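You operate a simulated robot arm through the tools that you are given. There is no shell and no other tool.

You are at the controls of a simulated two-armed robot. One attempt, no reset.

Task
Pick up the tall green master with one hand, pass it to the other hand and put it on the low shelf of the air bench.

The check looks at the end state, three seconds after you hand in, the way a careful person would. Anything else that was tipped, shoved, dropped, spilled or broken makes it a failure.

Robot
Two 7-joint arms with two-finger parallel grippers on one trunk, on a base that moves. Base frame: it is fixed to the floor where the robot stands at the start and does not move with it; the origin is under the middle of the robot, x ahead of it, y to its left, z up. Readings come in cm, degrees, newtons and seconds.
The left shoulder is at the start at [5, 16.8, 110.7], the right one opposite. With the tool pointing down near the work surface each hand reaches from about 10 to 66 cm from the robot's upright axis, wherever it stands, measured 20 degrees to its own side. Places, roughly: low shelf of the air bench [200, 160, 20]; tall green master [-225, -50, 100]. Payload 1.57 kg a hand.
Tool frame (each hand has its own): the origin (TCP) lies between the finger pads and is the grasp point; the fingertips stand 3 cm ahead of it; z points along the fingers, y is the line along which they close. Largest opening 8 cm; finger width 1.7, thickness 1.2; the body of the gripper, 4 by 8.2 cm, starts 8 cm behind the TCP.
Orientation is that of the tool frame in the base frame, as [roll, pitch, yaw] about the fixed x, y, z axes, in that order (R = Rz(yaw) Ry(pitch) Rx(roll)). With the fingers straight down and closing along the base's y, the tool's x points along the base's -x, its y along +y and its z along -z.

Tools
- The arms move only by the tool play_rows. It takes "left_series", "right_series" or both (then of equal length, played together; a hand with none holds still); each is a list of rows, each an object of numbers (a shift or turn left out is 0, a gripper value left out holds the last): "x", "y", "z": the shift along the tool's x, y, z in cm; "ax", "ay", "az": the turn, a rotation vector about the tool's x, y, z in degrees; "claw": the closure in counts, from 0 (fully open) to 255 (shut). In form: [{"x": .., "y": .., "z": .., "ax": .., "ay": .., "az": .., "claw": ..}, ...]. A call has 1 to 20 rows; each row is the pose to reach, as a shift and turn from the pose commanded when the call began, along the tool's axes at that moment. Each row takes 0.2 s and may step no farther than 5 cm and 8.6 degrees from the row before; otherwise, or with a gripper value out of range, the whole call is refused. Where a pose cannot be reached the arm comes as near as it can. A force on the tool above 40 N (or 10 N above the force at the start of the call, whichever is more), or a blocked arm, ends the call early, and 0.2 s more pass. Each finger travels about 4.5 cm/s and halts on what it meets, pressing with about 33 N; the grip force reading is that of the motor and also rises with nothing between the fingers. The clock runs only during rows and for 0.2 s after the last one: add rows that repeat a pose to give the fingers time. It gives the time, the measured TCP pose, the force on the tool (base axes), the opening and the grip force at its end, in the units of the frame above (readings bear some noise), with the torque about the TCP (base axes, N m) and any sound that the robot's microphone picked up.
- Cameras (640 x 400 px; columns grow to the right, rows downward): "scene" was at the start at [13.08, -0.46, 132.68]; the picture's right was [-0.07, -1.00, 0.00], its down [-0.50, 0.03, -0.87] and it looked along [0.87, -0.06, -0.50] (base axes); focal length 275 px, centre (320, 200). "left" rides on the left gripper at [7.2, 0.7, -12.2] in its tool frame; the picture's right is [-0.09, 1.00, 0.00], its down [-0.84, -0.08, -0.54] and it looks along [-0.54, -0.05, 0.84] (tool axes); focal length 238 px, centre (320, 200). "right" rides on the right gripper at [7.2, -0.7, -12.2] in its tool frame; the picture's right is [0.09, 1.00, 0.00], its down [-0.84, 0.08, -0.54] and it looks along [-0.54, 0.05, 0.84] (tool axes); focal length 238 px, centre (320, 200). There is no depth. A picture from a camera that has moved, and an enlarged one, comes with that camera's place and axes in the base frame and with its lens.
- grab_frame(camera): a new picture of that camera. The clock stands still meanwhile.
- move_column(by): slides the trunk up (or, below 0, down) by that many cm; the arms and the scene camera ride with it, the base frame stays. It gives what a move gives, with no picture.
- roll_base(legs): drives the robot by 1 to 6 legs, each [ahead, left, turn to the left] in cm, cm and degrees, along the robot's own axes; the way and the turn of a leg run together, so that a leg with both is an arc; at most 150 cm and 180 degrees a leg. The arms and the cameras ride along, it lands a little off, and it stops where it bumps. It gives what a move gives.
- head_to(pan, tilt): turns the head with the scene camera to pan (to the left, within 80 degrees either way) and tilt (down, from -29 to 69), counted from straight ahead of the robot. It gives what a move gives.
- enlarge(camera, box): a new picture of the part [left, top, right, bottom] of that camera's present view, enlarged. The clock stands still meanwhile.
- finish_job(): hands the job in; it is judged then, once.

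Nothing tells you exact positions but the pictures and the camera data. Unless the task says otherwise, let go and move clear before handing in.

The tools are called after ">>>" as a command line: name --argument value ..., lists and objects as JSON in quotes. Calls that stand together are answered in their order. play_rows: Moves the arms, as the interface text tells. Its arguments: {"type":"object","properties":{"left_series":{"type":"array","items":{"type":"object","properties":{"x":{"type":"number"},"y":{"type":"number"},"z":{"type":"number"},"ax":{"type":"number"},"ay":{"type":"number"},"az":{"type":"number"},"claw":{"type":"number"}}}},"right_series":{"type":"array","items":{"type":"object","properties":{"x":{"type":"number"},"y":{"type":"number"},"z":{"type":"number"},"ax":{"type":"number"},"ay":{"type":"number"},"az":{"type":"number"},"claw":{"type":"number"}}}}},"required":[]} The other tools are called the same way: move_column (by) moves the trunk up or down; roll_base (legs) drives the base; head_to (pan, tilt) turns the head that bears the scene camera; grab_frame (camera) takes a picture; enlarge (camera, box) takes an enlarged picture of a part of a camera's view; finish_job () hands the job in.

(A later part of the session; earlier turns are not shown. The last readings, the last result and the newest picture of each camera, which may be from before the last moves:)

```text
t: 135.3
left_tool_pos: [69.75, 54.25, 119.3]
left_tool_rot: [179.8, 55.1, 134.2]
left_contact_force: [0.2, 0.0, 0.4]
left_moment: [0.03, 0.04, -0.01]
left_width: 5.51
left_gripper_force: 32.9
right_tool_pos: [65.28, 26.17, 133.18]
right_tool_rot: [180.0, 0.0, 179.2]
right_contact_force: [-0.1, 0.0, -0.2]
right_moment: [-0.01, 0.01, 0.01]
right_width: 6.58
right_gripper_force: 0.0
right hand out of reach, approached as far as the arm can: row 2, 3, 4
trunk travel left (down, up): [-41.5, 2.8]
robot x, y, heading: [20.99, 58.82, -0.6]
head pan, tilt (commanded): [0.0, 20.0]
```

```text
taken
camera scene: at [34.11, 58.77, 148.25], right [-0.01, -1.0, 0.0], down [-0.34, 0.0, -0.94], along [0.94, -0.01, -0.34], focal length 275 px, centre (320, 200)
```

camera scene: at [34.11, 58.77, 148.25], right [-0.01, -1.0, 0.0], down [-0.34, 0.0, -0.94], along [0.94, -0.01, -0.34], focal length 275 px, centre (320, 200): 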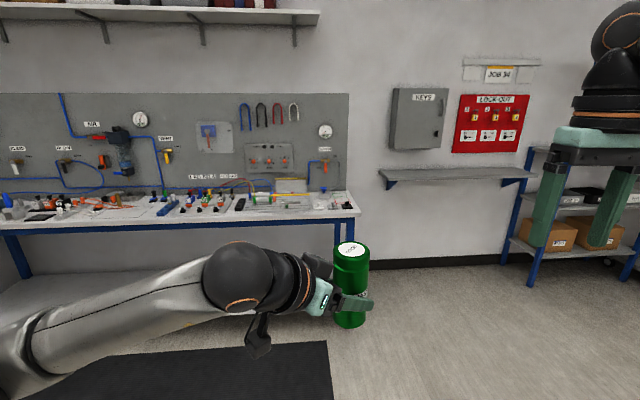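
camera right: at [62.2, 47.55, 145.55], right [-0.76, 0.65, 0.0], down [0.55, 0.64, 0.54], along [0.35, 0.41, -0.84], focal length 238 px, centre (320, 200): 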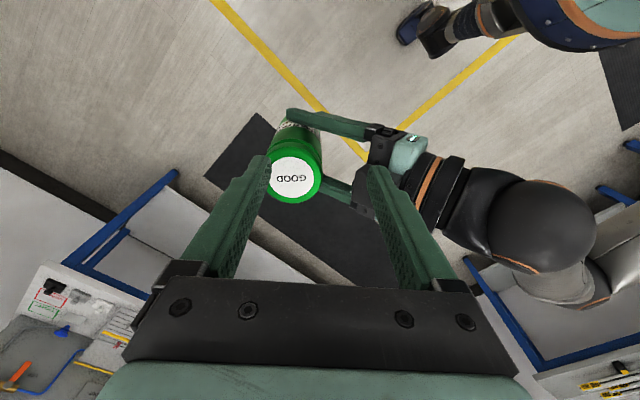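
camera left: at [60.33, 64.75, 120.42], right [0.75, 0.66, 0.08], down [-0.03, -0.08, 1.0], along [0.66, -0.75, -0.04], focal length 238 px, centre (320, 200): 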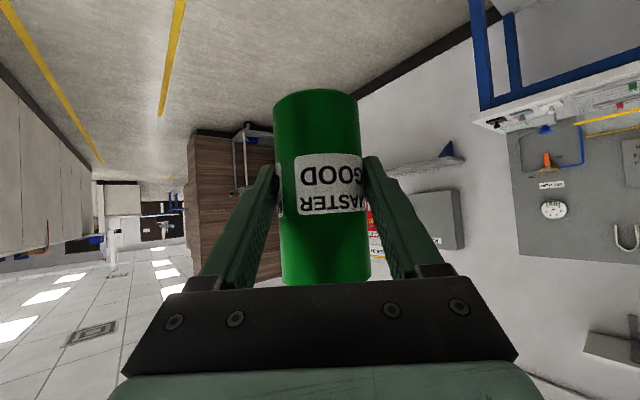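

The handover is done: the left hand holds the master alone and the right hand is clear. I now swing the left hand to point straight ahead and shift it to my left side, and draw the right hand back.

>>> play_rows --left_series '[{"x": 1.06, "y": 1.99, "z": -1.52, "ax": -5.26, "az": -3.69}, {"x": 2.13, "y": 3.98, "z": -3.03, "ax": -10.53, "az": -7.38}, {"x": 3.19, "y": 5.97, "z": -4.55, "ax": -15.79, "az": -11.07}, {"x": 4.25, "y": 7.95, "z": -6.07, "ax": -21.05, "az": -14.76}, {"x": 5.31, "y": 9.94, "z": -7.59, "ax": -26.31, "az": -18.45}, {"x": 6.38, "y": 11.93, "z": -9.1, "ax": -31.58, "az": -22.14}, {"x": 7.44, "y": 13.92, "z": -10.62, "ax": -36.84, "az": -25.83}, {"x": 7.44, "y": 13.92, "z": -10.62, "ax": -36.84, "az": -25.83}]' --right_series '[{"x": 2}, {"x": 4}, {"x": 6}, {"x": 8}, {"x": 10}, {"x": 12}, {"x": 14}, {"x": 14}]'

>>> grab_frame --camera "scene"

>>> grab_frame --camera "left"

```text
t: 137.1
left_tool_pos: [70.68, 73.27, 119.31]
left_tool_rot: [-180.0, 55.1, 179.3]
left_contact_force: [0.5, 0.2, -1.0]
left_moment: [-0.01, 0.06, -0.03]
left_width: 5.5
left_gripper_force: 33.2
right_tool_pos: [51.14, 26.35, 133.4]
right_tool_rot: [-180.0, 0.0, 179.2]
right_contact_force: [0.2, 0.3, 0.3]
right_moment: [-0.04, 0.05, 0.0]
right_width: 6.6
right_gripper_force: 0.1
trunk travel left (down, up): [-41.5, 2.8]
robot x, y, heading: [20.84, 58.76, -0.6]
head pan, tilt (commanded): [0.0, 20.0]
```

```text
taken
camera scene: at [34.17, 58.77, 148.24], right [-0.01, -1.0, 0.0], down [-0.34, 0.0, -0.94], along [0.94, -0.01, -0.34], focal length 275 px, centre (320, 200)
```

scene: 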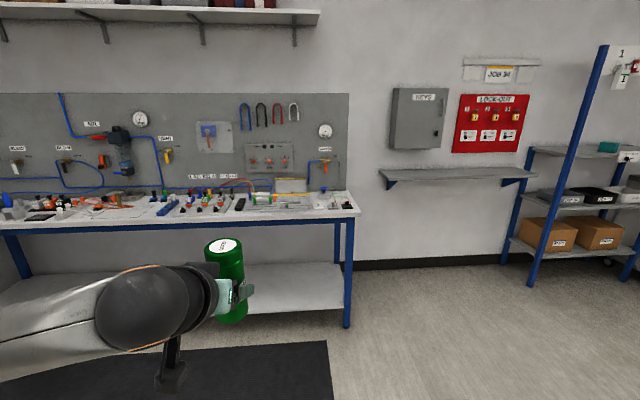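

```text
taken
camera left: at [56.51, 74.02, 120.43], right [0.06, 0.99, 0.08], down [0.03, -0.08, 1.0], along [1.0, -0.06, -0.04], focal length 238 px, centre (320, 200)
```

left: 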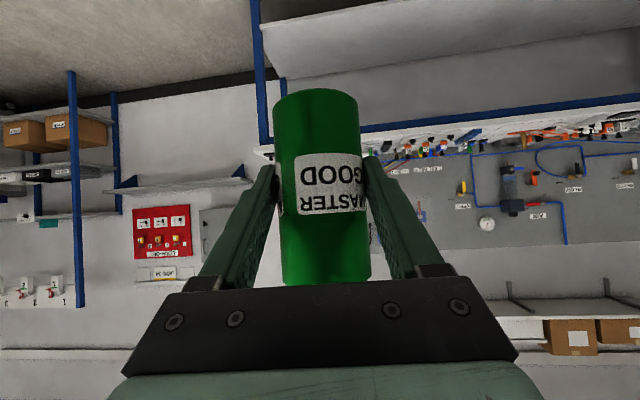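

The left hand points ahead with the master upright. I lower the trunk as far as sensible to get near the low shelf's height.

>>> move_column --by -41

>>> grab_frame --camera "scene"

>>> grab_frame --camera "left"

```text
refused: -41 is not a number from -40 to 40
```

```text
taken
camera scene: at [34.17, 58.77, 148.24], right [-0.01, -1.0, 0.0], down [-0.34, 0.0, -0.94], along [0.94, -0.01, -0.34], focal length 275 px, centre (320, 200)
```

scene: 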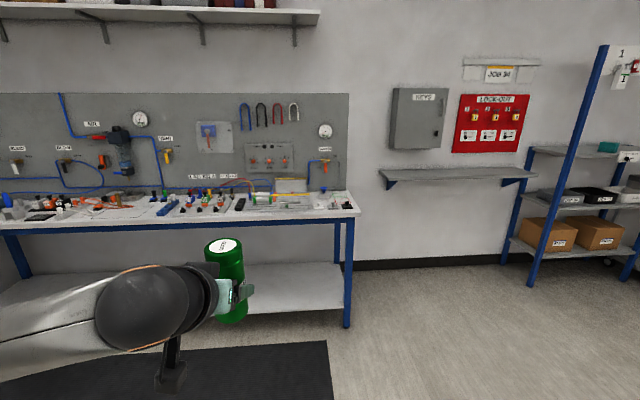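

```text
taken
camera left: at [56.51, 74.02, 120.43], right [0.06, 0.99, 0.08], down [0.03, -0.08, 1.0], along [1.0, -0.06, -0.04], focal length 238 px, centre (320, 200)
```

left: 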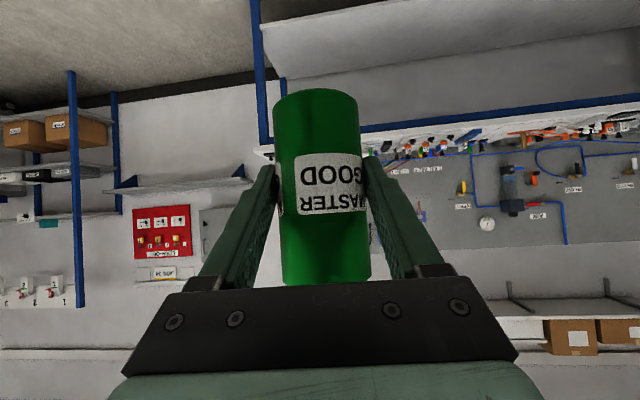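

The single trunk step is limited to 40 cm, so I lower by 39.

>>> move_column --by -39

>>> grab_frame --camera "scene"

>>> grab_frame --camera "left"

```text
t: 140.8
left_tool_pos: [70.62, 73.23, 80.41]
left_tool_rot: [-180.0, 55.1, 179.2]
left_contact_force: [-0.3, 0.4, -0.4]
left_moment: [0.01, 0.04, -0.01]
left_width: 5.5
left_gripper_force: 32.7
right_tool_pos: [51.19, 26.44, 94.36]
right_tool_rot: [-179.9, 0.0, 179.3]
right_contact_force: [-0.2, -0.6, 0.0]
right_moment: [0.0, 0.02, 0.04]
right_width: 6.59
right_gripper_force: 0.0
trunk travel left (down, up): [-2.5, 41.8]
robot x, y, heading: [20.87, 59.09, -0.8]
head pan, tilt (commanded): [0.0, 20.0]
```

```text
taken
camera scene: at [34.1, 58.79, 109.25], right [-0.01, -1.0, 0.0], down [-0.34, 0.0, -0.94], along [0.94, -0.01, -0.34], focal length 275 px, centre (320, 200)
```

scene: 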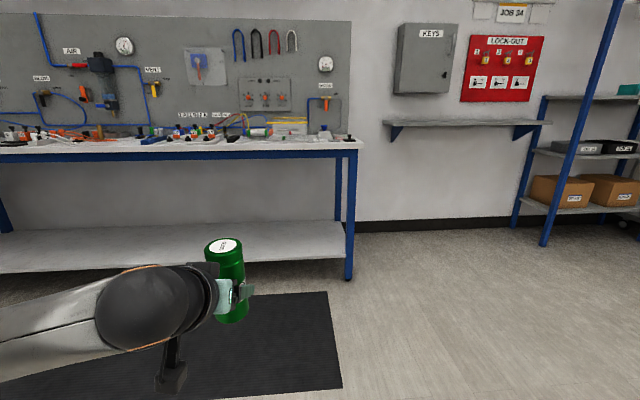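

```text
taken
camera left: at [56.47, 74.03, 81.44], right [0.07, 0.99, 0.08], down [0.03, -0.08, 1.0], along [1.0, -0.06, -0.04], focal length 238 px, centre (320, 200)
```

left: 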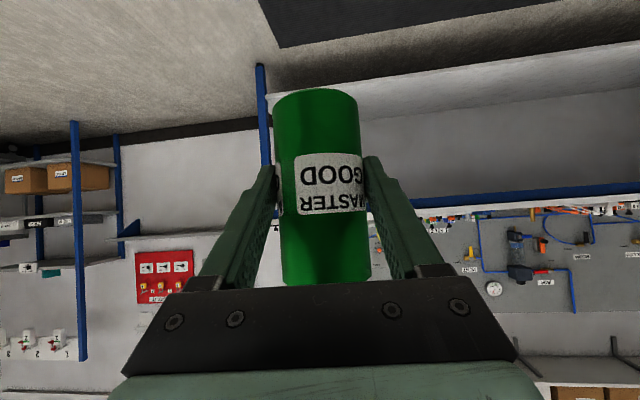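

The bench is in full view now. I zoom in on the shelf's right end to measure the shelf height and front edge.

>>> enlarge --camera "scene" --box '[200, 130, 400, 290]'

>>> enlarge --camera "scene" --box '[0, 130, 200, 290]'

```text
2.50 times, centred on (300, 210) of scene
camera zoom: at [34.1, 58.79, 109.25], right [-0.01, -1.0, 0.0], down [-0.34, 0.0, -0.94], along [0.94, -0.01, -0.34], focal length 686 px, centre (370, 175)
```

zoom: 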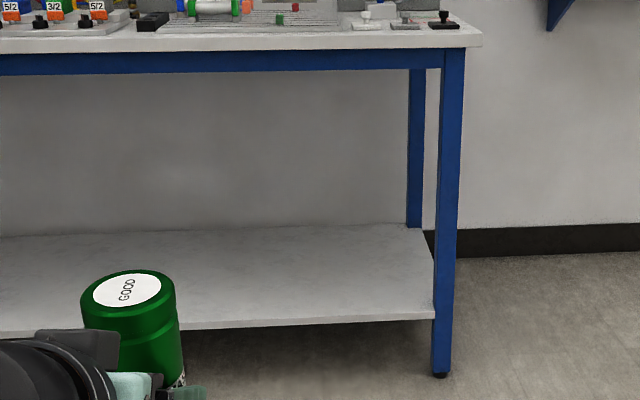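

```text
2.50 times, centred on (100, 210) of scene
camera zoom: at [34.1, 58.79, 109.25], right [-0.01, -1.0, 0.0], down [-0.34, 0.0, -0.94], along [0.94, -0.01, -0.34], focal length 686 px, centre (870, 175)
```

zoom: 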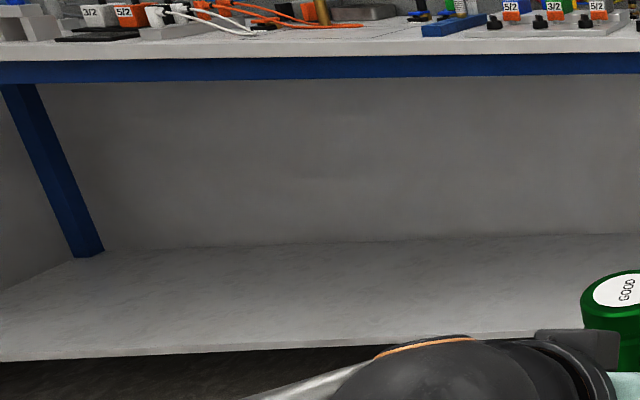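

The shelf top is near z≈18.5, its front edge runs from about (183,41) to (168,253), i.e. the bench is turned about 4°. I lower the left arm in front of the bench in stages, starting with 24 cm.

>>> play_rows --left_series '[{"x": 2.46, "z": 1.72}, {"x": 4.92, "z": 3.43}, {"x": 7.38, "z": 5.15}, {"x": 9.84, "z": 6.86}, {"x": 12.3, "z": 8.58}, {"x": 14.76, "z": 10.3}, {"x": 17.22, "z": 12.0}, {"x": 19.68, "z": 13.73}, {"x": 19.68, "z": 13.73}]'

>>> head_to --pan 15 --tilt 40

>>> grab_frame --camera "scene"

>>> grab_frame --camera "left"

```text
t: 142.8
left_tool_pos: [70.78, 72.74, 56.59]
left_tool_rot: [179.6, 54.9, 179.2]
left_contact_force: [0.8, 0.6, 0.1]
left_moment: [-0.03, 0.05, -0.01]
left_width: 5.5
left_gripper_force: 32.9
left hand out of reach, approached as far as the arm can: row 8, 9
right_tool_pos: [51.23, 26.46, 94.24]
right_tool_rot: [-180.0, 0.0, 179.3]
right_contact_force: [-0.1, -0.6, 0.4]
right_moment: [-0.01, -0.04, 0.0]
right_width: 6.59
right_gripper_force: 0.0
trunk travel left (down, up): [-2.5, 41.8]
robot x, y, heading: [21.02, 58.84, -0.7]
head pan, tilt (commanded): [0.0, 20.0]
```

```text
t: 143.7
left_tool_pos: [70.74, 72.68, 56.68]
left_tool_rot: [179.8, 54.8, 179.3]
left_contact_force: [-1.2, -0.8, -0.3]
left_moment: [0.0, 0.02, 0.04]
left_width: 5.51
left_gripper_force: 33.1
right_tool_pos: [51.33, 26.43, 94.32]
right_tool_rot: [-179.9, 0.1, 179.4]
right_contact_force: [0.0, 0.0, -0.6]
right_moment: [0.02, 0.01, -0.04]
right_width: 6.58
right_gripper_force: 0.1
trunk travel left (down, up): [-2.5, 41.8]
robot x, y, heading: [20.58, 58.96, -0.6]
head pan, tilt (commanded): [15.0, 40.0]
```

```text
taken
camera scene: at [33.04, 61.0, 106.11], right [0.25, -0.97, 0.0], down [-0.62, -0.16, -0.77], along [0.74, 0.19, -0.64], focal length 275 px, centre (320, 200)
```

scene: 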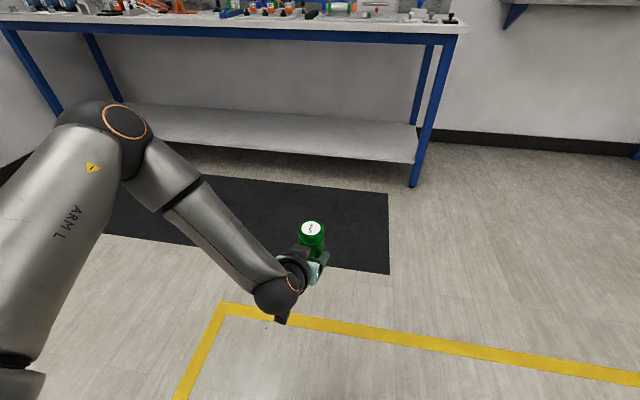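

```text
taken
camera left: at [56.6, 73.47, 57.8], right [0.06, 0.99, 0.08], down [0.04, -0.08, 1.0], along [1.0, -0.06, -0.04], focal length 238 px, centre (320, 200)
```

left: 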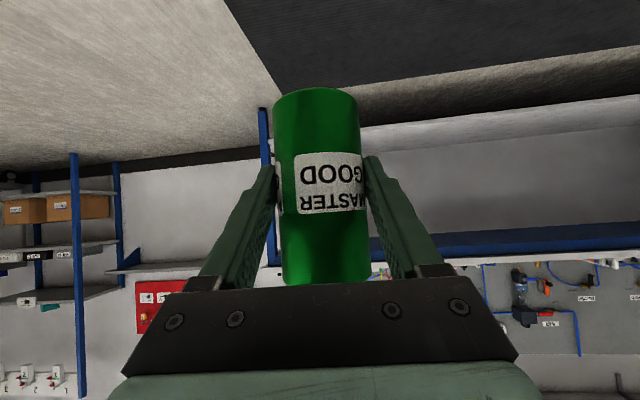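

At this reach the arm is too folded to go lower. I extend the left hand 16 cm forward first, then continue down.

>>> play_rows --left_series '[{"x": -2.3, "z": 3.27}, {"x": -4.6, "z": 6.54}, {"x": -6.9, "z": 9.82}, {"x": -9.2, "z": 13.1}, {"x": -9.2, "z": 13.1}]'

>>> play_rows --left_series '[{"x": 2.46, "z": 1.72}, {"x": 4.92, "z": 3.43}, {"x": 7.38, "z": 5.15}, {"x": 9.84, "z": 6.86}, {"x": 9.84, "z": 6.86}]'

>>> grab_frame --camera "scene"

```text
t: 144.8
left_tool_pos: [86.76, 72.62, 56.91]
left_tool_rot: [-180.0, 55.1, 179.2]
left_contact_force: [-0.4, -0.4, 0.3]
left_moment: [-0.02, 0.06, -0.04]
left_width: 5.5
left_gripper_force: 32.5
right_tool_pos: [51.17, 26.39, 94.28]
right_tool_rot: [179.9, 0.0, 179.4]
right_contact_force: [-0.4, 0.6, 1.0]
right_moment: [0.01, -0.01, -0.03]
right_width: 6.58
right_gripper_force: 0.1
trunk travel left (down, up): [-2.5, 41.8]
robot x, y, heading: [20.42, 58.77, -0.7]
head pan, tilt (commanded): [15.0, 40.0]
```

```text
t: 146.1
left_tool_pos: [86.9, 72.56, 44.66]
left_tool_rot: [179.9, 55.1, 179.1]
left_contact_force: [-0.2, -0.1, 0.2]
left_moment: [0.01, 0.05, 0.03]
left_width: 5.52
left_gripper_force: 33.1
right_tool_pos: [51.24, 26.3, 94.24]
right_tool_rot: [-179.9, 0.1, 179.4]
right_contact_force: [-0.1, -0.5, 0.4]
right_moment: [-0.01, 0.0, 0.03]
right_width: 6.61
right_gripper_force: 0.0
trunk travel left (down, up): [-2.5, 41.8]
robot x, y, heading: [20.57, 58.46, -1.0]
head pan, tilt (commanded): [15.0, 40.0]
```

```text
taken
camera scene: at [33.05, 61.0, 106.11], right [0.25, -0.97, 0.0], down [-0.62, -0.16, -0.77], along [0.74, 0.19, -0.64], focal length 275 px, centre (320, 200)
```

scene: 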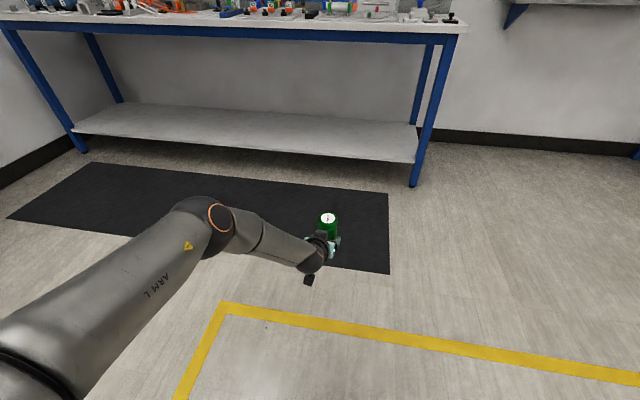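

That works: the arm now reaches z≈44.7 with the elbow low. I continue down to z≈27.

>>> play_rows --left_series '[{"x": 2.46, "z": 1.72}, {"x": 4.92, "z": 3.43}, {"x": 7.38, "z": 5.15}, {"x": 9.84, "z": 6.86}, {"x": 12.3, "z": 8.58}, {"x": 14.4, "z": 10.04}, {"x": 14.4, "z": 10.04}]'

>>> grab_frame --camera "scene"

>>> grab_frame --camera "left"

```text
t: 147.7
left_tool_pos: [85.34, 71.64, 35.11]
left_tool_rot: [180.0, 55.1, 179.2]
left_contact_force: [-0.1, 0.3, 0.1]
left_moment: [0.0, 0.04, 0.0]
left_width: 5.52
left_gripper_force: 32.8
left hand out of reach, approached as far as the arm can: row 1, 2, 3, 4, 5, 6, 7
right_tool_pos: [51.23, 26.38, 94.28]
right_tool_rot: [180.0, 0.1, 179.3]
right_contact_force: [0.0, -0.3, -0.5]
right_moment: [0.0, -0.02, 0.02]
right_width: 6.6
right_gripper_force: 0.0
trunk travel left (down, up): [-2.5, 41.8]
robot x, y, heading: [20.5, 58.94, -0.8]
head pan, tilt (commanded): [15.0, 40.0]
```

```text
taken
camera scene: at [33.04, 61.0, 106.11], right [0.25, -0.97, 0.0], down [-0.62, -0.16, -0.77], along [0.74, 0.19, -0.64], focal length 275 px, centre (320, 200)
```

scene: 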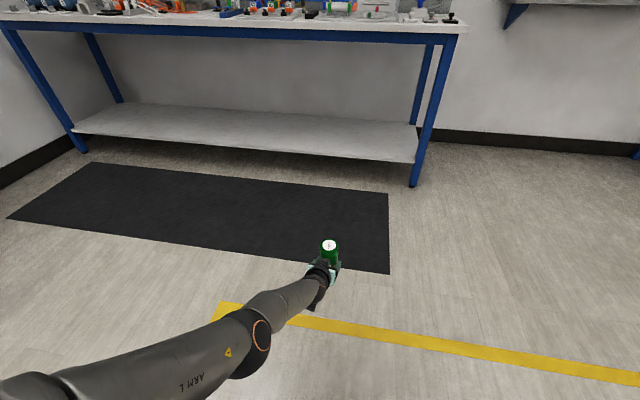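

```text
taken
camera left: at [71.2, 72.44, 36.08], right [0.07, 0.99, 0.08], down [0.03, -0.08, 1.0], along [1.0, -0.06, -0.04], focal length 238 px, centre (320, 200)
```

left: 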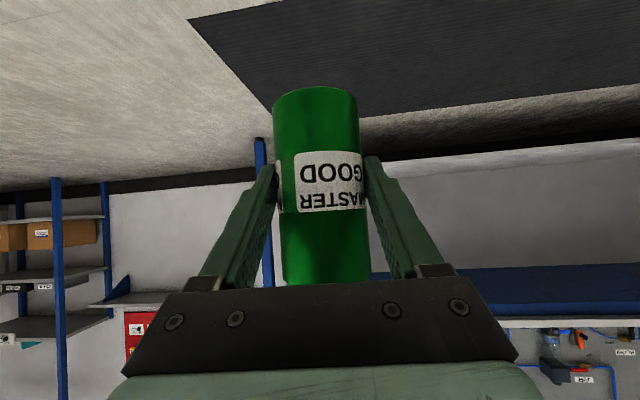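

The arm is now nearly straight. I use the last of the trunk travel and draw the hand back about 7 cm while lowering it further.

>>> move_column --by -2.4

>>> play_rows --left_series '[{"x": 1.15, "z": -1.64}, {"x": 2.3, "z": -3.27}, {"x": 3.45, "z": -4.91}, {"x": 4.03, "z": -5.73}, {"x": 5.67, "z": -4.59}, {"x": 7.31, "z": -3.44}, {"x": 8.95, "z": -2.3}, {"x": 8.95, "z": -2.3}]'

>>> grab_frame --camera "scene"

>>> grab_frame --camera "left"

```text
t: 148.3
left_tool_pos: [85.45, 71.54, 32.68]
left_tool_rot: [-180.0, 55.1, 179.2]
left_contact_force: [-0.6, -0.1, -0.2]
left_moment: [0.0, 0.07, -0.01]
left_width: 5.49
left_gripper_force: 33.0
right_tool_pos: [51.32, 26.49, 91.84]
right_tool_rot: [179.9, 0.0, 179.2]
right_contact_force: [0.4, -0.9, 0.0]
right_moment: [-0.01, 0.02, 0.01]
right_width: 6.58
right_gripper_force: 0.1
trunk travel left (down, up): [-0.1, 44.2]
robot x, y, heading: [20.84, 58.56, -0.5]
head pan, tilt (commanded): [15.0, 40.0]
```

```text
t: 150.3
left_tool_pos: [85.17, 72.64, 32.72]
left_tool_rot: [175.4, 57.8, 178.6]
left_contact_force: [0.2, -0.1, 0.1]
left_moment: [0.0, 0.05, -0.01]
left_width: 5.5
left_gripper_force: 33.2
left hand out of reach, approached as far as the arm can: row 1, 2, 3, 4, 5, 6, 7, 8
right_tool_pos: [51.25, 26.3, 91.97]
right_tool_rot: [180.0, 0.0, 179.1]
right_contact_force: [0.0, -0.1, 0.5]
right_moment: [0.01, -0.03, -0.01]
right_width: 6.59
right_gripper_force: 0.1
trunk travel left (down, up): [-0.1, 44.2]
robot x, y, heading: [20.46, 58.8, -0.9]
head pan, tilt (commanded): [15.0, 40.0]
stopped in row 8 (left hand): the arm was blocked; the commanded pose is now the measured one
```

```text
taken
camera scene: at [33.04, 61.0, 103.71], right [0.25, -0.97, 0.0], down [-0.62, -0.16, -0.77], along [0.74, 0.19, -0.64], focal length 275 px, centre (320, 200)
```

scene: 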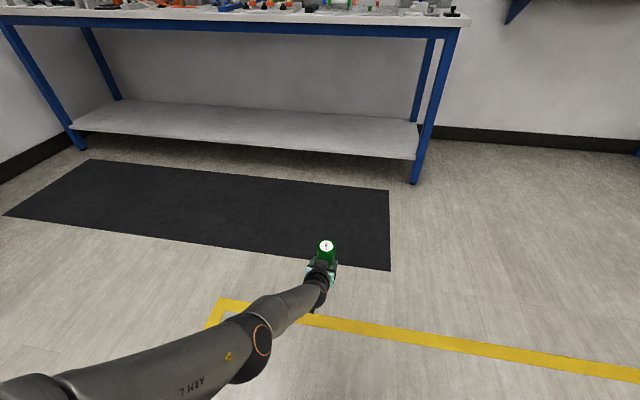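

```text
taken
camera left: at [70.85, 72.64, 33.12], right [0.01, 0.99, 0.12], down [-0.01, -0.12, 0.99], along [1.0, -0.01, 0.01], focal length 238 px, centre (320, 200)
```

left: 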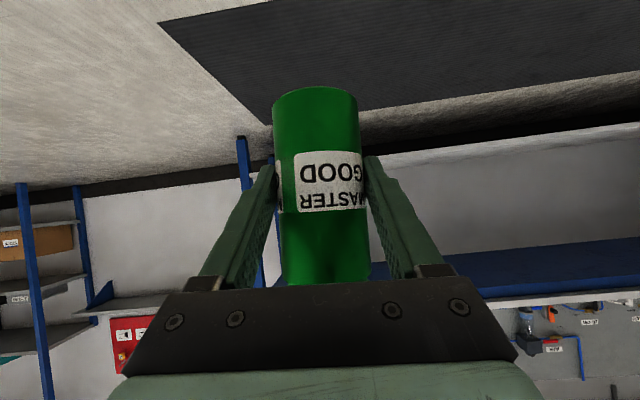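

The elbow swung downwards and the arm got stuck there; the hand also tipped by a few degrees. I raise the hand again in the open, restore its orientation, and look at the arm.

>>> play_rows --left_series '[{"x": -2.54, "y": 0.13, "z": -1.59, "ax": 2, "ay": 1.3}, {"x": -5.08, "y": 0.26, "z": -3.19, "ax": 4.1, "ay": 2.7, "az": -0.1}, {"x": -7.61, "y": 0.39, "z": -4.78, "ax": 4.1, "ay": 2.7, "az": -0.1}, {"x": -10.15, "y": 0.52, "z": -6.37, "ax": 4.1, "ay": 2.7, "az": -0.1}, {"x": -12.7, "y": 0.65, "z": -7.97, "ax": 4.1, "ay": 2.7, "az": -0.1}, {"x": -12.7, "y": 0.65, "z": -7.97, "ax": 4.1, "ay": 2.7, "az": -0.1}]'

>>> grab_frame --camera "scene"

>>> grab_frame --camera "left"

```text
t: 151.8
left_tool_pos: [92.71, 70.59, 43.02]
left_tool_rot: [-180.0, 54.9, 179.0]
left_contact_force: [-0.6, -0.5, 0.3]
left_moment: [0.0, 0.06, 0.04]
left_width: 5.52
left_gripper_force: 33.4
left hand out of reach, approached as far as the arm can: row 1, 2, 3, 4, 5, 6
right_tool_pos: [51.25, 26.45, 91.91]
right_tool_rot: [179.9, 0.0, 179.3]
right_contact_force: [-0.5, 0.4, -1.0]
right_moment: [0.0, 0.02, -0.01]
right_width: 6.59
right_gripper_force: 0.1
trunk travel left (down, up): [-0.1, 44.2]
robot x, y, heading: [20.47, 58.74, -0.3]
head pan, tilt (commanded): [15.0, 40.0]
```

```text
taken
camera scene: at [33.04, 61.0, 103.7], right [0.25, -0.97, 0.0], down [-0.62, -0.16, -0.77], along [0.74, 0.19, -0.64], focal length 275 px, centre (320, 200)
```

scene: 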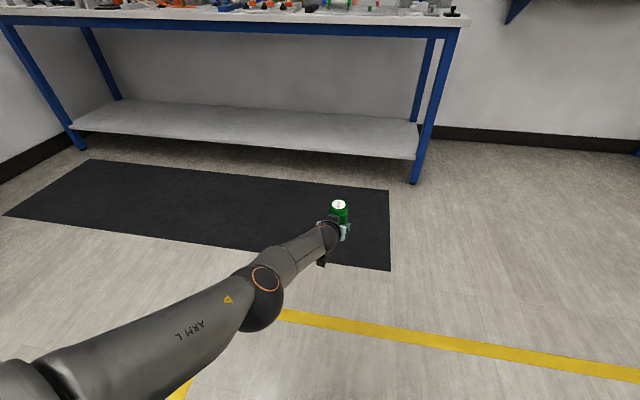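

```text
taken
camera left: at [78.52, 71.48, 44.04], right [0.07, 0.99, 0.08], down [0.04, -0.08, 1.0], along [1.0, -0.07, -0.04], focal length 238 px, centre (320, 200)
```

left: 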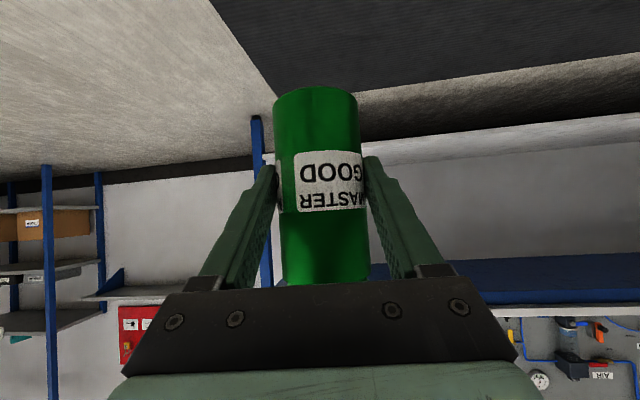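

Working from the pictures, the left arm (about 30+27 cm to the wrist) is simply fully stretched here. I bring the hand up and back so the elbow bends again.

>>> play_rows --left_series '[{"x": -1.33, "z": -2.16}, {"x": -2.67, "z": -4.32}, {"x": -4.0, "z": -6.48}, {"x": -5.33, "z": -8.64}, {"x": -6.67, "z": -10.8}, {"x": -8.0, "z": -12.96}, {"x": -8.0, "z": -12.96}]'

>>> grab_frame --camera "scene"

```text
t: 153.3
left_tool_pos: [86.58, 70.72, 57.03]
left_tool_rot: [180.0, 55.0, 178.9]
left_contact_force: [-0.1, -0.2, -0.3]
left_moment: [0.03, 0.06, 0.01]
left_width: 5.52
left_gripper_force: 33.4
left hand out of reach, approached as far as the arm can: row 1
right_tool_pos: [51.2, 26.41, 91.89]
right_tool_rot: [179.9, 0.0, 179.2]
right_contact_force: [0.1, -0.5, 0.2]
right_moment: [0.01, -0.02, 0.05]
right_width: 6.56
right_gripper_force: 0.0
trunk travel left (down, up): [-0.1, 44.2]
robot x, y, heading: [20.92, 58.66, -0.6]
head pan, tilt (commanded): [15.0, 40.0]
```

```text
taken
camera scene: at [33.04, 61.0, 103.71], right [0.25, -0.97, 0.0], down [-0.62, -0.16, -0.77], along [0.74, 0.19, -0.64], focal length 275 px, centre (320, 200)
```

scene: 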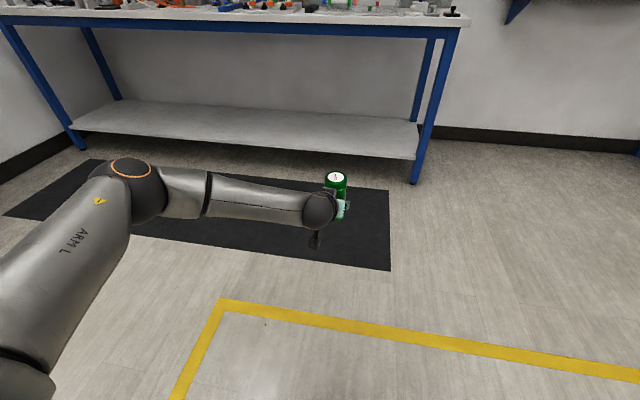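

The elbow is out to the left again. Now I draw the hand back to about 54 cm ahead while lowering to z≈45, so that the later descent keeps the elbow bent.

>>> play_rows --left_series '[{"x": 2.75, "y": 0.63, "z": -0.44}, {"x": 5.49, "y": 1.27, "z": -0.87}, {"x": 8.24, "y": 1.9, "z": -1.31}, {"x": 10.99, "y": 2.53, "z": -1.75}, {"x": 13.73, "y": 3.17, "z": -2.18}, {"x": 16.48, "y": 3.8, "z": -2.62}, {"x": 16.48, "y": 3.8, "z": -2.62}]'

>>> grab_frame --camera "scene"

```text
t: 154.9
left_tool_pos: [76.5, 71.38, 47.1]
left_tool_rot: [178.5, 53.8, 179.0]
left_contact_force: [0.9, 1.1, 0.0]
left_moment: [-0.02, 0.05, 0.01]
left_width: 5.48
left_gripper_force: 33.3
left hand out of reach, approached as far as the arm can: row 4, 5, 6, 7
right_tool_pos: [51.23, 26.43, 91.89]
right_tool_rot: [-179.9, 0.0, 179.2]
right_contact_force: [0.1, 0.4, -0.2]
right_moment: [-0.01, 0.0, 0.01]
right_width: 6.57
right_gripper_force: 0.1
trunk travel left (down, up): [-0.1, 44.2]
robot x, y, heading: [20.56, 58.59, -0.8]
head pan, tilt (commanded): [15.0, 40.0]
```

```text
taken
camera scene: at [33.04, 61.0, 103.71], right [0.25, -0.97, 0.0], down [-0.62, -0.16, -0.77], along [0.74, 0.19, -0.64], focal length 275 px, centre (320, 200)
```

scene: 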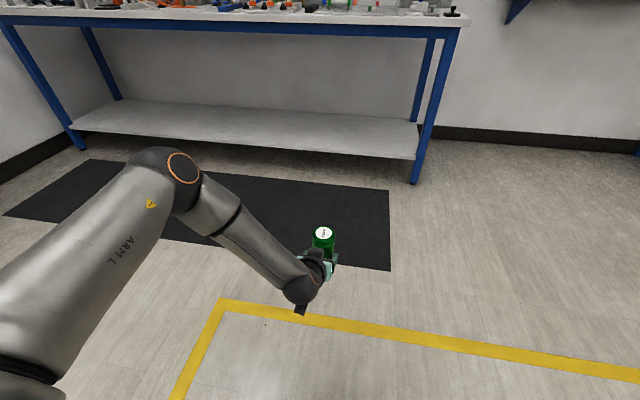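

With this sideways grip, the left wrist can't get low enough for the shelf, while a fingers-down grip should. I use the empty right hand to test the mirrored fingers-down pose (about 48 cm ahead, z≈29) in free space before deciding how to regrasp.

>>> play_rows --right_series '[{"x": -3.4, "y": 2.4, "z": 2}, {"x": -6.8, "y": 4.8, "z": 4}, {"x": -10.2, "y": 7.2, "z": 6}, {"x": -13.6, "y": 9.6, "z": 8}, {"x": -17, "y": 12, "z": 10}, {"x": -17, "y": 12, "z": 14}, {"x": -17, "y": 12, "z": 18}, {"x": -17, "y": 12, "z": 22}, {"x": -17, "y": 12, "z": 26}, {"x": -17, "y": 12, "z": 30}, {"x": -17, "y": 12, "z": 34}, {"x": -17, "y": 12, "z": 38}, {"x": -17, "y": 12, "z": 42}, {"x": -17, "y": 12, "z": 46}, {"x": -17, "y": 12, "z": 50}, {"x": -17, "y": 12, "z": 54}, {"x": -17, "y": 12, "z": 58}, {"x": -17, "y": 12, "z": 62}, {"x": -17, "y": 12, "z": 62}]'

>>> head_to --pan -10 --tilt 45

>>> grab_frame --camera "scene"

```text
t: 158.9
left_tool_pos: [76.59, 71.54, 47.07]
left_tool_rot: [178.5, 53.7, 178.9]
left_contact_force: [0.1, -0.6, 0.3]
left_moment: [-0.01, 0.09, 0.0]
left_width: 5.5
left_gripper_force: 33.2
right_tool_pos: [68.26, 38.29, 29.97]
right_tool_rot: [-180.0, 0.0, 179.3]
right_contact_force: [-0.3, 0.5, -0.8]
right_moment: [0.0, 0.01, -0.01]
right_width: 6.58
right_gripper_force: 0.0
trunk travel left (down, up): [-0.1, 44.2]
robot x, y, heading: [20.37, 58.68, -0.5]
head pan, tilt (commanded): [15.0, 40.0]
```

```text
t: 159.8
left_tool_pos: [76.53, 71.51, 47.15]
left_tool_rot: [178.6, 53.7, 178.8]
left_contact_force: [0.0, -0.5, 0.0]
left_moment: [-0.04, 0.05, 0.0]
left_width: 5.51
left_gripper_force: 33.3
right_tool_pos: [68.4, 38.19, 29.93]
right_tool_rot: [-180.0, 0.0, 179.3]
right_contact_force: [0.9, -0.2, -0.2]
right_moment: [-0.01, 0.0, -0.02]
right_width: 6.56
right_gripper_force: 0.1
trunk travel left (down, up): [-0.1, 44.2]
robot x, y, heading: [20.9, 59.01, -0.5]
head pan, tilt (commanded): [-10.0, 45.0]
```

```text
taken
camera scene: at [32.79, 57.4, 102.98], right [-0.19, -0.98, 0.0], down [-0.69, 0.13, -0.71], along [0.69, -0.13, -0.71], focal length 275 px, centre (320, 200)
```

scene: 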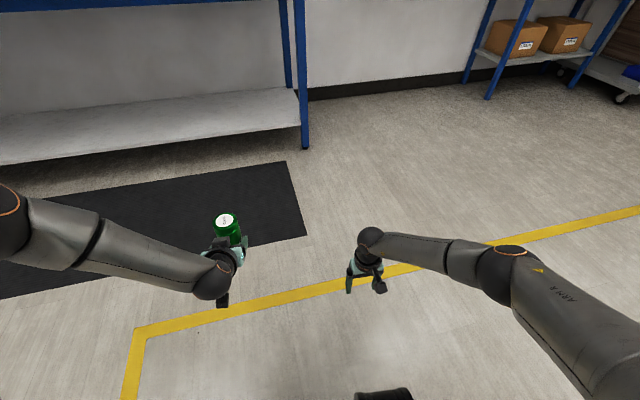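

The right hand reaches z≈30 fingers-down with ease. I test whether, from this low pose, the hand can also pitch up to the 35° direction (which would let me place with the left's present grip).

>>> play_rows --right_series '[{"ay": -7.5}, {"ay": -15}, {"ay": -22.5}, {"ay": -30}, {"ay": -37.5}, {"ay": -45}, {"ay": -52.5}, {"ay": -55}, {"ay": -55}]'

>>> grab_frame --camera "scene"

```text
t: 161.8
left_tool_pos: [76.57, 71.44, 47.17]
left_tool_rot: [178.5, 53.7, 178.9]
left_contact_force: [-0.9, -0.1, -0.8]
left_moment: [-0.01, 0.06, 0.0]
left_width: 5.53
left_gripper_force: 32.2
right_tool_pos: [68.44, 38.22, 29.89]
right_tool_rot: [180.0, 29.9, 179.3]
right_contact_force: [-0.2, 0.2, -0.5]
right_moment: [-0.06, 0.0, -0.03]
right_width: 6.61
right_gripper_force: 0.1
right hand out of reach, approached as far as the arm can: row 5, 6, 7, 8, 9
trunk travel left (down, up): [-0.1, 44.2]
robot x, y, heading: [20.74, 58.68, -0.8]
head pan, tilt (commanded): [-10.0, 45.0]
```

```text
taken
camera scene: at [32.79, 57.39, 102.98], right [-0.19, -0.98, 0.0], down [-0.69, 0.13, -0.71], along [0.69, -0.13, -0.71], focal length 275 px, centre (320, 200)
```

scene: 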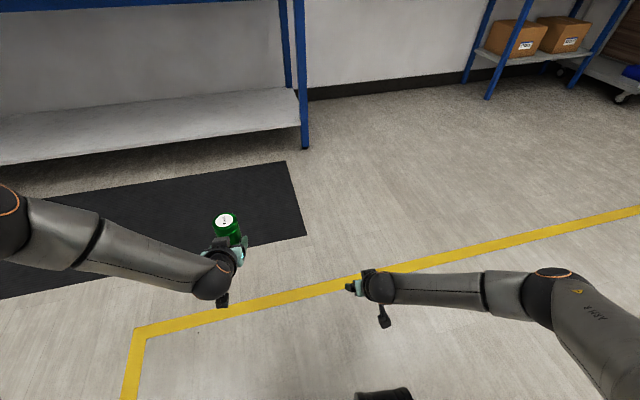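

At this reach the right hand can only flatten to 60° below horizontal when pointing straight ahead. I test if pointing inward by 45° allows the flatter 35° pitch.

>>> play_rows --right_series '[{"ax": -3.75, "az": -6.5}, {"ax": -7.5, "az": -13}, {"ax": -11.25, "az": -19.5}, {"ax": -15, "az": -26}, {"ax": -18.75, "az": -32.5}, {"ax": -22.5, "az": -39}, {"ax": -22.5, "az": -39}]'

>>> play_rows --right_series '[{"ay": -7.5}, {"ay": -15}, {"ay": -22.5}, {"ay": -25}, {"ay": -25}]'

>>> grab_frame --camera "scene"

```text
t: 163.4
left_tool_pos: [76.44, 71.46, 47.19]
left_tool_rot: [178.4, 53.6, 178.9]
left_contact_force: [-0.3, -0.6, 0.7]
left_moment: [0.0, 0.07, 0.01]
left_width: 5.48
left_gripper_force: 33.1
right_tool_pos: [68.51, 38.17, 29.93]
right_tool_rot: [-179.9, 30.1, -135.6]
right_contact_force: [-0.3, 0.6, 0.7]
right_moment: [0.01, -0.03, -0.02]
right_width: 6.6
right_gripper_force: 0.1
trunk travel left (down, up): [-0.1, 44.2]
robot x, y, heading: [20.51, 58.83, -0.8]
head pan, tilt (commanded): [-10.0, 45.0]
```

```text
t: 164.6
left_tool_pos: [76.47, 71.48, 47.16]
left_tool_rot: [178.5, 53.6, 178.9]
left_contact_force: [0.4, 0.6, -0.2]
left_moment: [0.01, 0.06, 0.0]
left_width: 5.51
left_gripper_force: 32.9
right_tool_pos: [68.29, 38.12, 29.92]
right_tool_rot: [-179.9, 55.1, -135.8]
right_contact_force: [-0.8, 0.7, -0.3]
right_moment: [0.01, 0.0, 0.03]
right_width: 6.6
right_gripper_force: 0.0
trunk travel left (down, up): [-0.1, 44.2]
robot x, y, heading: [20.81, 58.53, -0.7]
head pan, tilt (commanded): [-10.0, 45.0]
```

```text
taken
camera scene: at [32.79, 57.39, 102.98], right [-0.19, -0.98, 0.0], down [-0.69, 0.13, -0.71], along [0.69, -0.13, -0.71], focal length 275 px, centre (320, 200)
```

scene: 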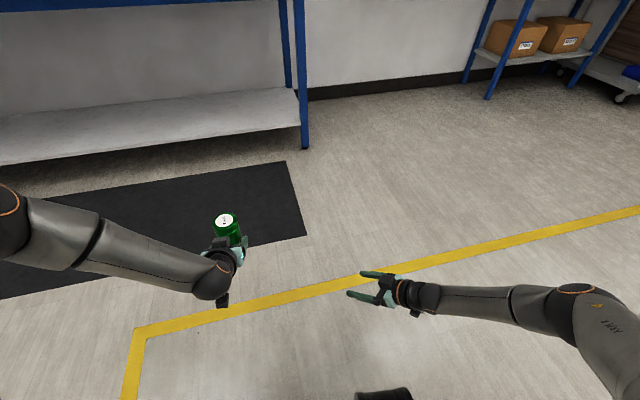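

That works: pointing inward by 45°, the 35° pitch is reachable at z≈30. I test the last centimetres lower (to z≈22) and some more forward reach with the empty right hand.

>>> play_rows --right_series '[{"x": 2.05, "z": 1.43}, {"x": 4.1, "z": 2.87}, {"x": 6.55, "z": 4.59}, {"x": 6.55, "z": 4.59}]'

>>> grab_frame --camera "scene"

```text
t: 165.6
left_tool_pos: [76.49, 71.45, 47.1]
left_tool_rot: [178.5, 53.7, 178.9]
left_contact_force: [1.1, 0.4, 0.4]
left_moment: [-0.03, 0.09, -0.03]
left_width: 5.49
left_gripper_force: 32.6
right_tool_pos: [68.32, 38.42, 22.92]
right_tool_rot: [-180.0, 55.0, -135.7]
right_contact_force: [0.6, -0.1, 0.4]
right_moment: [0.0, -0.02, -0.02]
right_width: 6.58
right_gripper_force: 0.1
right hand out of reach, approached as far as the arm can: row 3, 4
trunk travel left (down, up): [-0.1, 44.2]
robot x, y, heading: [21.09, 58.62, -0.8]
head pan, tilt (commanded): [-10.0, 45.0]
```

```text
taken
camera scene: at [32.78, 57.39, 102.98], right [-0.19, -0.98, 0.0], down [-0.69, 0.13, -0.71], along [0.69, -0.13, -0.71], focal length 275 px, centre (320, 200)
```

scene: 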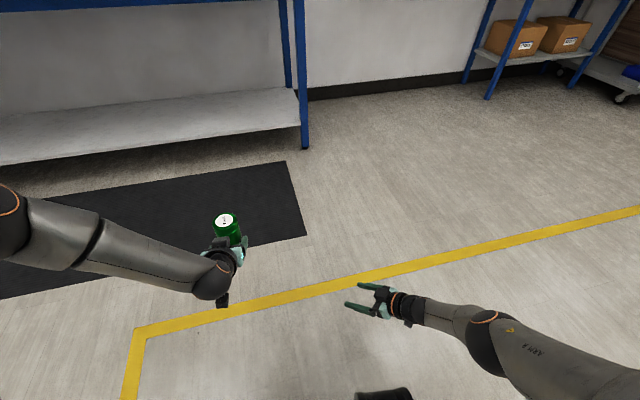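

The mirrored pose is reachable down to z≈23 there, and the arm is only limited by being stretched, so closer in it will do. I raise the right hand, then turn it back and tuck it near the body.

>>> play_rows --right_series '[{"x": -2.93, "z": -2.05}, {"x": -5.86, "z": -4.1}, {"x": -8.78, "z": -6.15}, {"x": -11.71, "z": -8.2}, {"x": -14.64, "z": -10.25}, {"x": -17.57, "z": -12.3}, {"x": -20.5, "z": -14.35}, {"x": -23.4, "z": -16.4}, {"x": -26.4, "z": -18.4}, {"x": -26.4, "z": -18.4}]'

>>> play_rows --right_series '[{"ay": 7.5}, {"ay": 15}, {"ay": 22.5}, {"ay": 30}, {"ay": 37.5}, {"ay": 45}, {"ay": 52.5}, {"ay": 55}, {"ay": 55}]'

>>> grab_frame --camera "scene"

```text
t: 167.8
left_tool_pos: [76.56, 71.49, 47.15]
left_tool_rot: [178.5, 53.7, 178.9]
left_contact_force: [-0.2, 0.2, 0.8]
left_moment: [0.0, 0.06, -0.02]
left_width: 5.5
left_gripper_force: 32.7
right_tool_pos: [68.52, 38.29, 55.01]
right_tool_rot: [180.0, 55.1, -135.7]
right_contact_force: [0.9, -0.2, -0.1]
right_moment: [-0.02, -0.01, 0.02]
right_width: 6.63
right_gripper_force: 0.1
trunk travel left (down, up): [-0.1, 44.2]
robot x, y, heading: [20.61, 58.63, -0.8]
head pan, tilt (commanded): [-10.0, 45.0]
```

```text
t: 169.8
left_tool_pos: [76.51, 71.5, 47.05]
left_tool_rot: [178.5, 53.6, 179.0]
left_contact_force: [0.5, 0.7, -0.8]
left_moment: [-0.01, 0.08, 0.02]
left_width: 5.48
left_gripper_force: 32.7
right_tool_pos: [68.41, 38.24, 55.15]
right_tool_rot: [-179.9, 6.4, -135.8]
right_contact_force: [0.2, 0.3, -1.0]
right_moment: [0.0, -0.01, 0.04]
right_width: 6.57
right_gripper_force: 0.0
right hand out of reach, approached as far as the arm can: row 7, 8, 9
trunk travel left (down, up): [-0.1, 44.2]
robot x, y, heading: [20.67, 58.81, -0.8]
head pan, tilt (commanded): [-10.0, 45.0]
```

```text
taken
camera scene: at [32.79, 57.39, 102.98], right [-0.19, -0.98, 0.0], down [-0.69, 0.13, -0.71], along [0.69, -0.13, -0.71], focal length 275 px, centre (320, 200)
```

scene: 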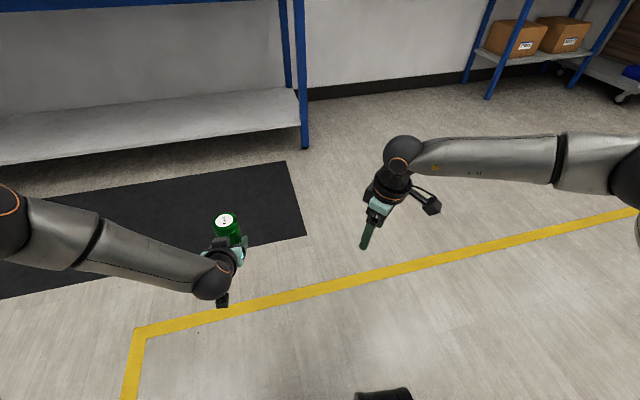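

The right hand points down again. I turn it back, and tuck it up close to my right side (about 23 cm ahead, z≈88).

>>> play_rows --right_series '[{"x": 1.9, "y": 0.56, "z": -2.98, "ax": 0.4, "ay": 0.5, "az": 3.75}, {"x": 3.9, "y": 1.1, "z": -5.97, "ax": 0.8, "ay": 1.0, "az": 7.5}, {"x": 5.8, "y": 1.7, "z": -8.95, "ax": 1.2, "ay": 1.5, "az": 11.2}, {"x": 7.7, "y": 2.2, "z": -11.9, "ax": 1.6, "ay": 2.0, "az": 15}, {"x": 9.7, "y": 2.8, "z": -14.9, "ax": 2.0, "ay": 2.5, "az": 18.7}, {"x": 11.6, "y": 3.4, "z": -17.9, "ax": 2.4, "ay": 3.0, "az": 22.5}, {"x": 13.5, "y": 3.9, "z": -20.9, "ax": 2.8, "ay": 3.5, "az": 26.2}, {"x": 15.5, "y": 4.5, "z": -23.9, "ax": 3.2, "ay": 4.0, "az": 30}, {"x": 17.4, "y": 5.0, "z": -26.8, "ax": 3.6, "ay": 4.5, "az": 33.7}, {"x": 19.3, "y": 5.6, "z": -29.8, "ax": 4.0, "ay": 5.0, "az": 37.5}, {"x": 21.3, "y": 6.1, "z": -32.8, "ax": 4.4, "ay": 5.5, "az": 41.2}, {"x": 23.2, "y": 6.7, "z": -35.8, "ax": 4.8, "ay": 6.0, "az": 45}, {"x": 23.2, "y": 6.7, "z": -35.8, "ax": 4.8, "ay": 6.0, "az": 45}]'

>>> head_to --pan -40 --tilt 40

>>> grab_frame --camera "scene"

```text
t: 172.6
left_tool_pos: [76.56, 71.37, 47.11]
left_tool_rot: [178.6, 53.7, 179.0]
left_contact_force: [-0.6, -0.5, 0.9]
left_moment: [-0.01, 0.03, 0.03]
left_width: 5.51
left_gripper_force: 33.0
right_tool_pos: [46.24, 26.49, 87.08]
right_tool_rot: [-177.8, 0.9, 178.9]
right_contact_force: [-0.1, -0.6, 0.2]
right_moment: [-0.02, 0.02, -0.01]
right_width: 6.57
right_gripper_force: 0.1
right hand out of reach, approached as far as the arm can: row 12, 13
trunk travel left (down, up): [-0.1, 44.2]
robot x, y, heading: [20.53, 58.59, -0.6]
head pan, tilt (commanded): [-10.0, 45.0]
```

```text
t: 173.6
left_tool_pos: [76.61, 71.47, 47.12]
left_tool_rot: [178.4, 53.7, 178.9]
left_contact_force: [-0.3, -0.2, 0.4]
left_moment: [0.02, 0.07, -0.01]
left_width: 5.5
left_gripper_force: 32.7
right_tool_pos: [46.29, 26.41, 87.02]
right_tool_rot: [-177.8, 1.0, 179.0]
right_contact_force: [0.9, -0.1, 0.0]
right_moment: [-0.01, -0.01, 0.0]
right_width: 6.59
right_gripper_force: 0.0
trunk travel left (down, up): [-0.1, 44.2]
robot x, y, heading: [20.61, 58.63, -0.5]
head pan, tilt (commanded): [-40.0, 40.0]
```

```text
taken
camera scene: at [31.24, 53.36, 103.71], right [-0.65, -0.76, 0.0], down [-0.49, 0.42, -0.77], along [0.58, -0.5, -0.64], focal length 275 px, centre (320, 200)
```

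scene: 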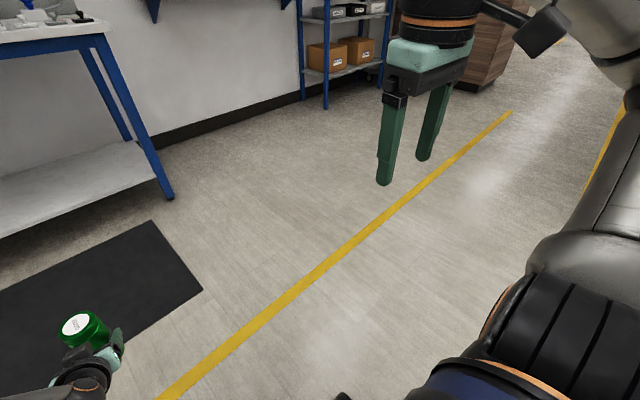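

The right hand is tucked. I check where the right elbow sits.

>>> head_to --pan -75 --tilt 25

>>> grab_frame --camera "scene"

>>> head_to --pan 0 --tilt 69

>>> grab_frame --camera "scene"

```text
t: 174.6
left_tool_pos: [76.48, 71.47, 47.26]
left_tool_rot: [178.4, 53.8, 178.9]
left_contact_force: [0.7, -0.4, -1.0]
left_moment: [0.01, 0.07, 0.01]
left_width: 5.52
left_gripper_force: 33.4
right_tool_pos: [46.27, 26.4, 87.12]
right_tool_rot: [-177.8, 0.9, 179.0]
right_contact_force: [-0.2, 0.8, -0.2]
right_moment: [0.03, -0.01, 0.03]
right_width: 6.6
right_gripper_force: 0.1
trunk travel left (down, up): [-0.1, 44.2]
robot x, y, heading: [20.72, 58.74, -0.7]
head pan, tilt (commanded): [-75.0, 25.0]
```

```text
taken
camera scene: at [27.07, 49.98, 106.04], right [-0.97, -0.25, 0.0], down [-0.1, 0.41, -0.91], along [0.22, -0.88, -0.42], focal length 275 px, centre (320, 200)
```

scene: 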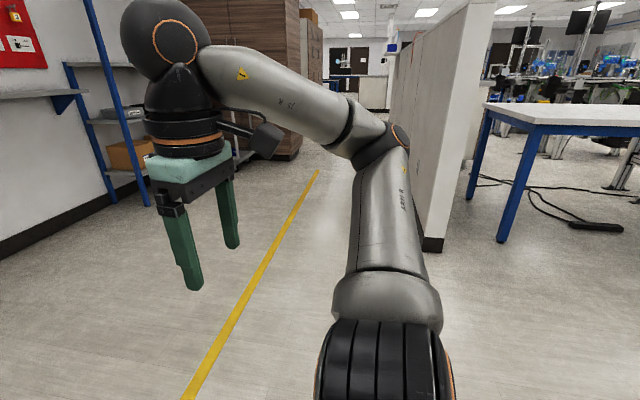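

```text
t: 176.1
left_tool_pos: [76.56, 71.44, 47.01]
left_tool_rot: [178.5, 53.6, 178.9]
left_contact_force: [0.2, 0.6, -0.5]
left_moment: [0.02, 0.05, -0.03]
left_width: 5.53
left_gripper_force: 33.0
right_tool_pos: [46.23, 26.46, 86.96]
right_tool_rot: [-177.8, 0.9, 179.0]
right_contact_force: [-1.0, 0.2, 0.5]
right_moment: [0.0, -0.01, 0.0]
right_width: 6.6
right_gripper_force: 0.1
trunk travel left (down, up): [-0.1, 44.2]
robot x, y, heading: [20.76, 58.91, -0.8]
head pan, tilt (commanded): [0.0, 68.8]
```

```text
taken
camera scene: at [30.39, 58.83, 100.1], right [-0.01, -1.0, 0.0], down [-0.93, 0.01, -0.36], along [0.36, -0.01, -0.93], focal length 275 px, centre (320, 200)
```

scene: 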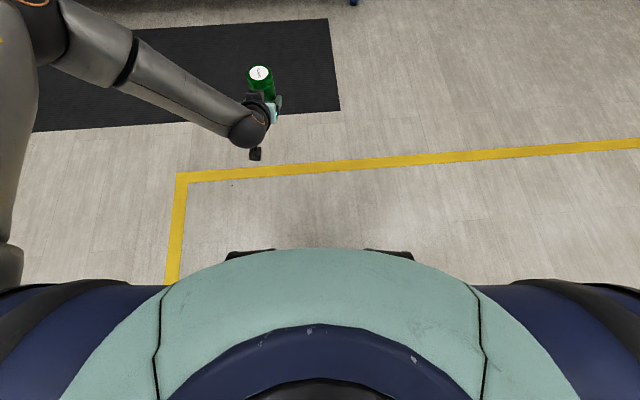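

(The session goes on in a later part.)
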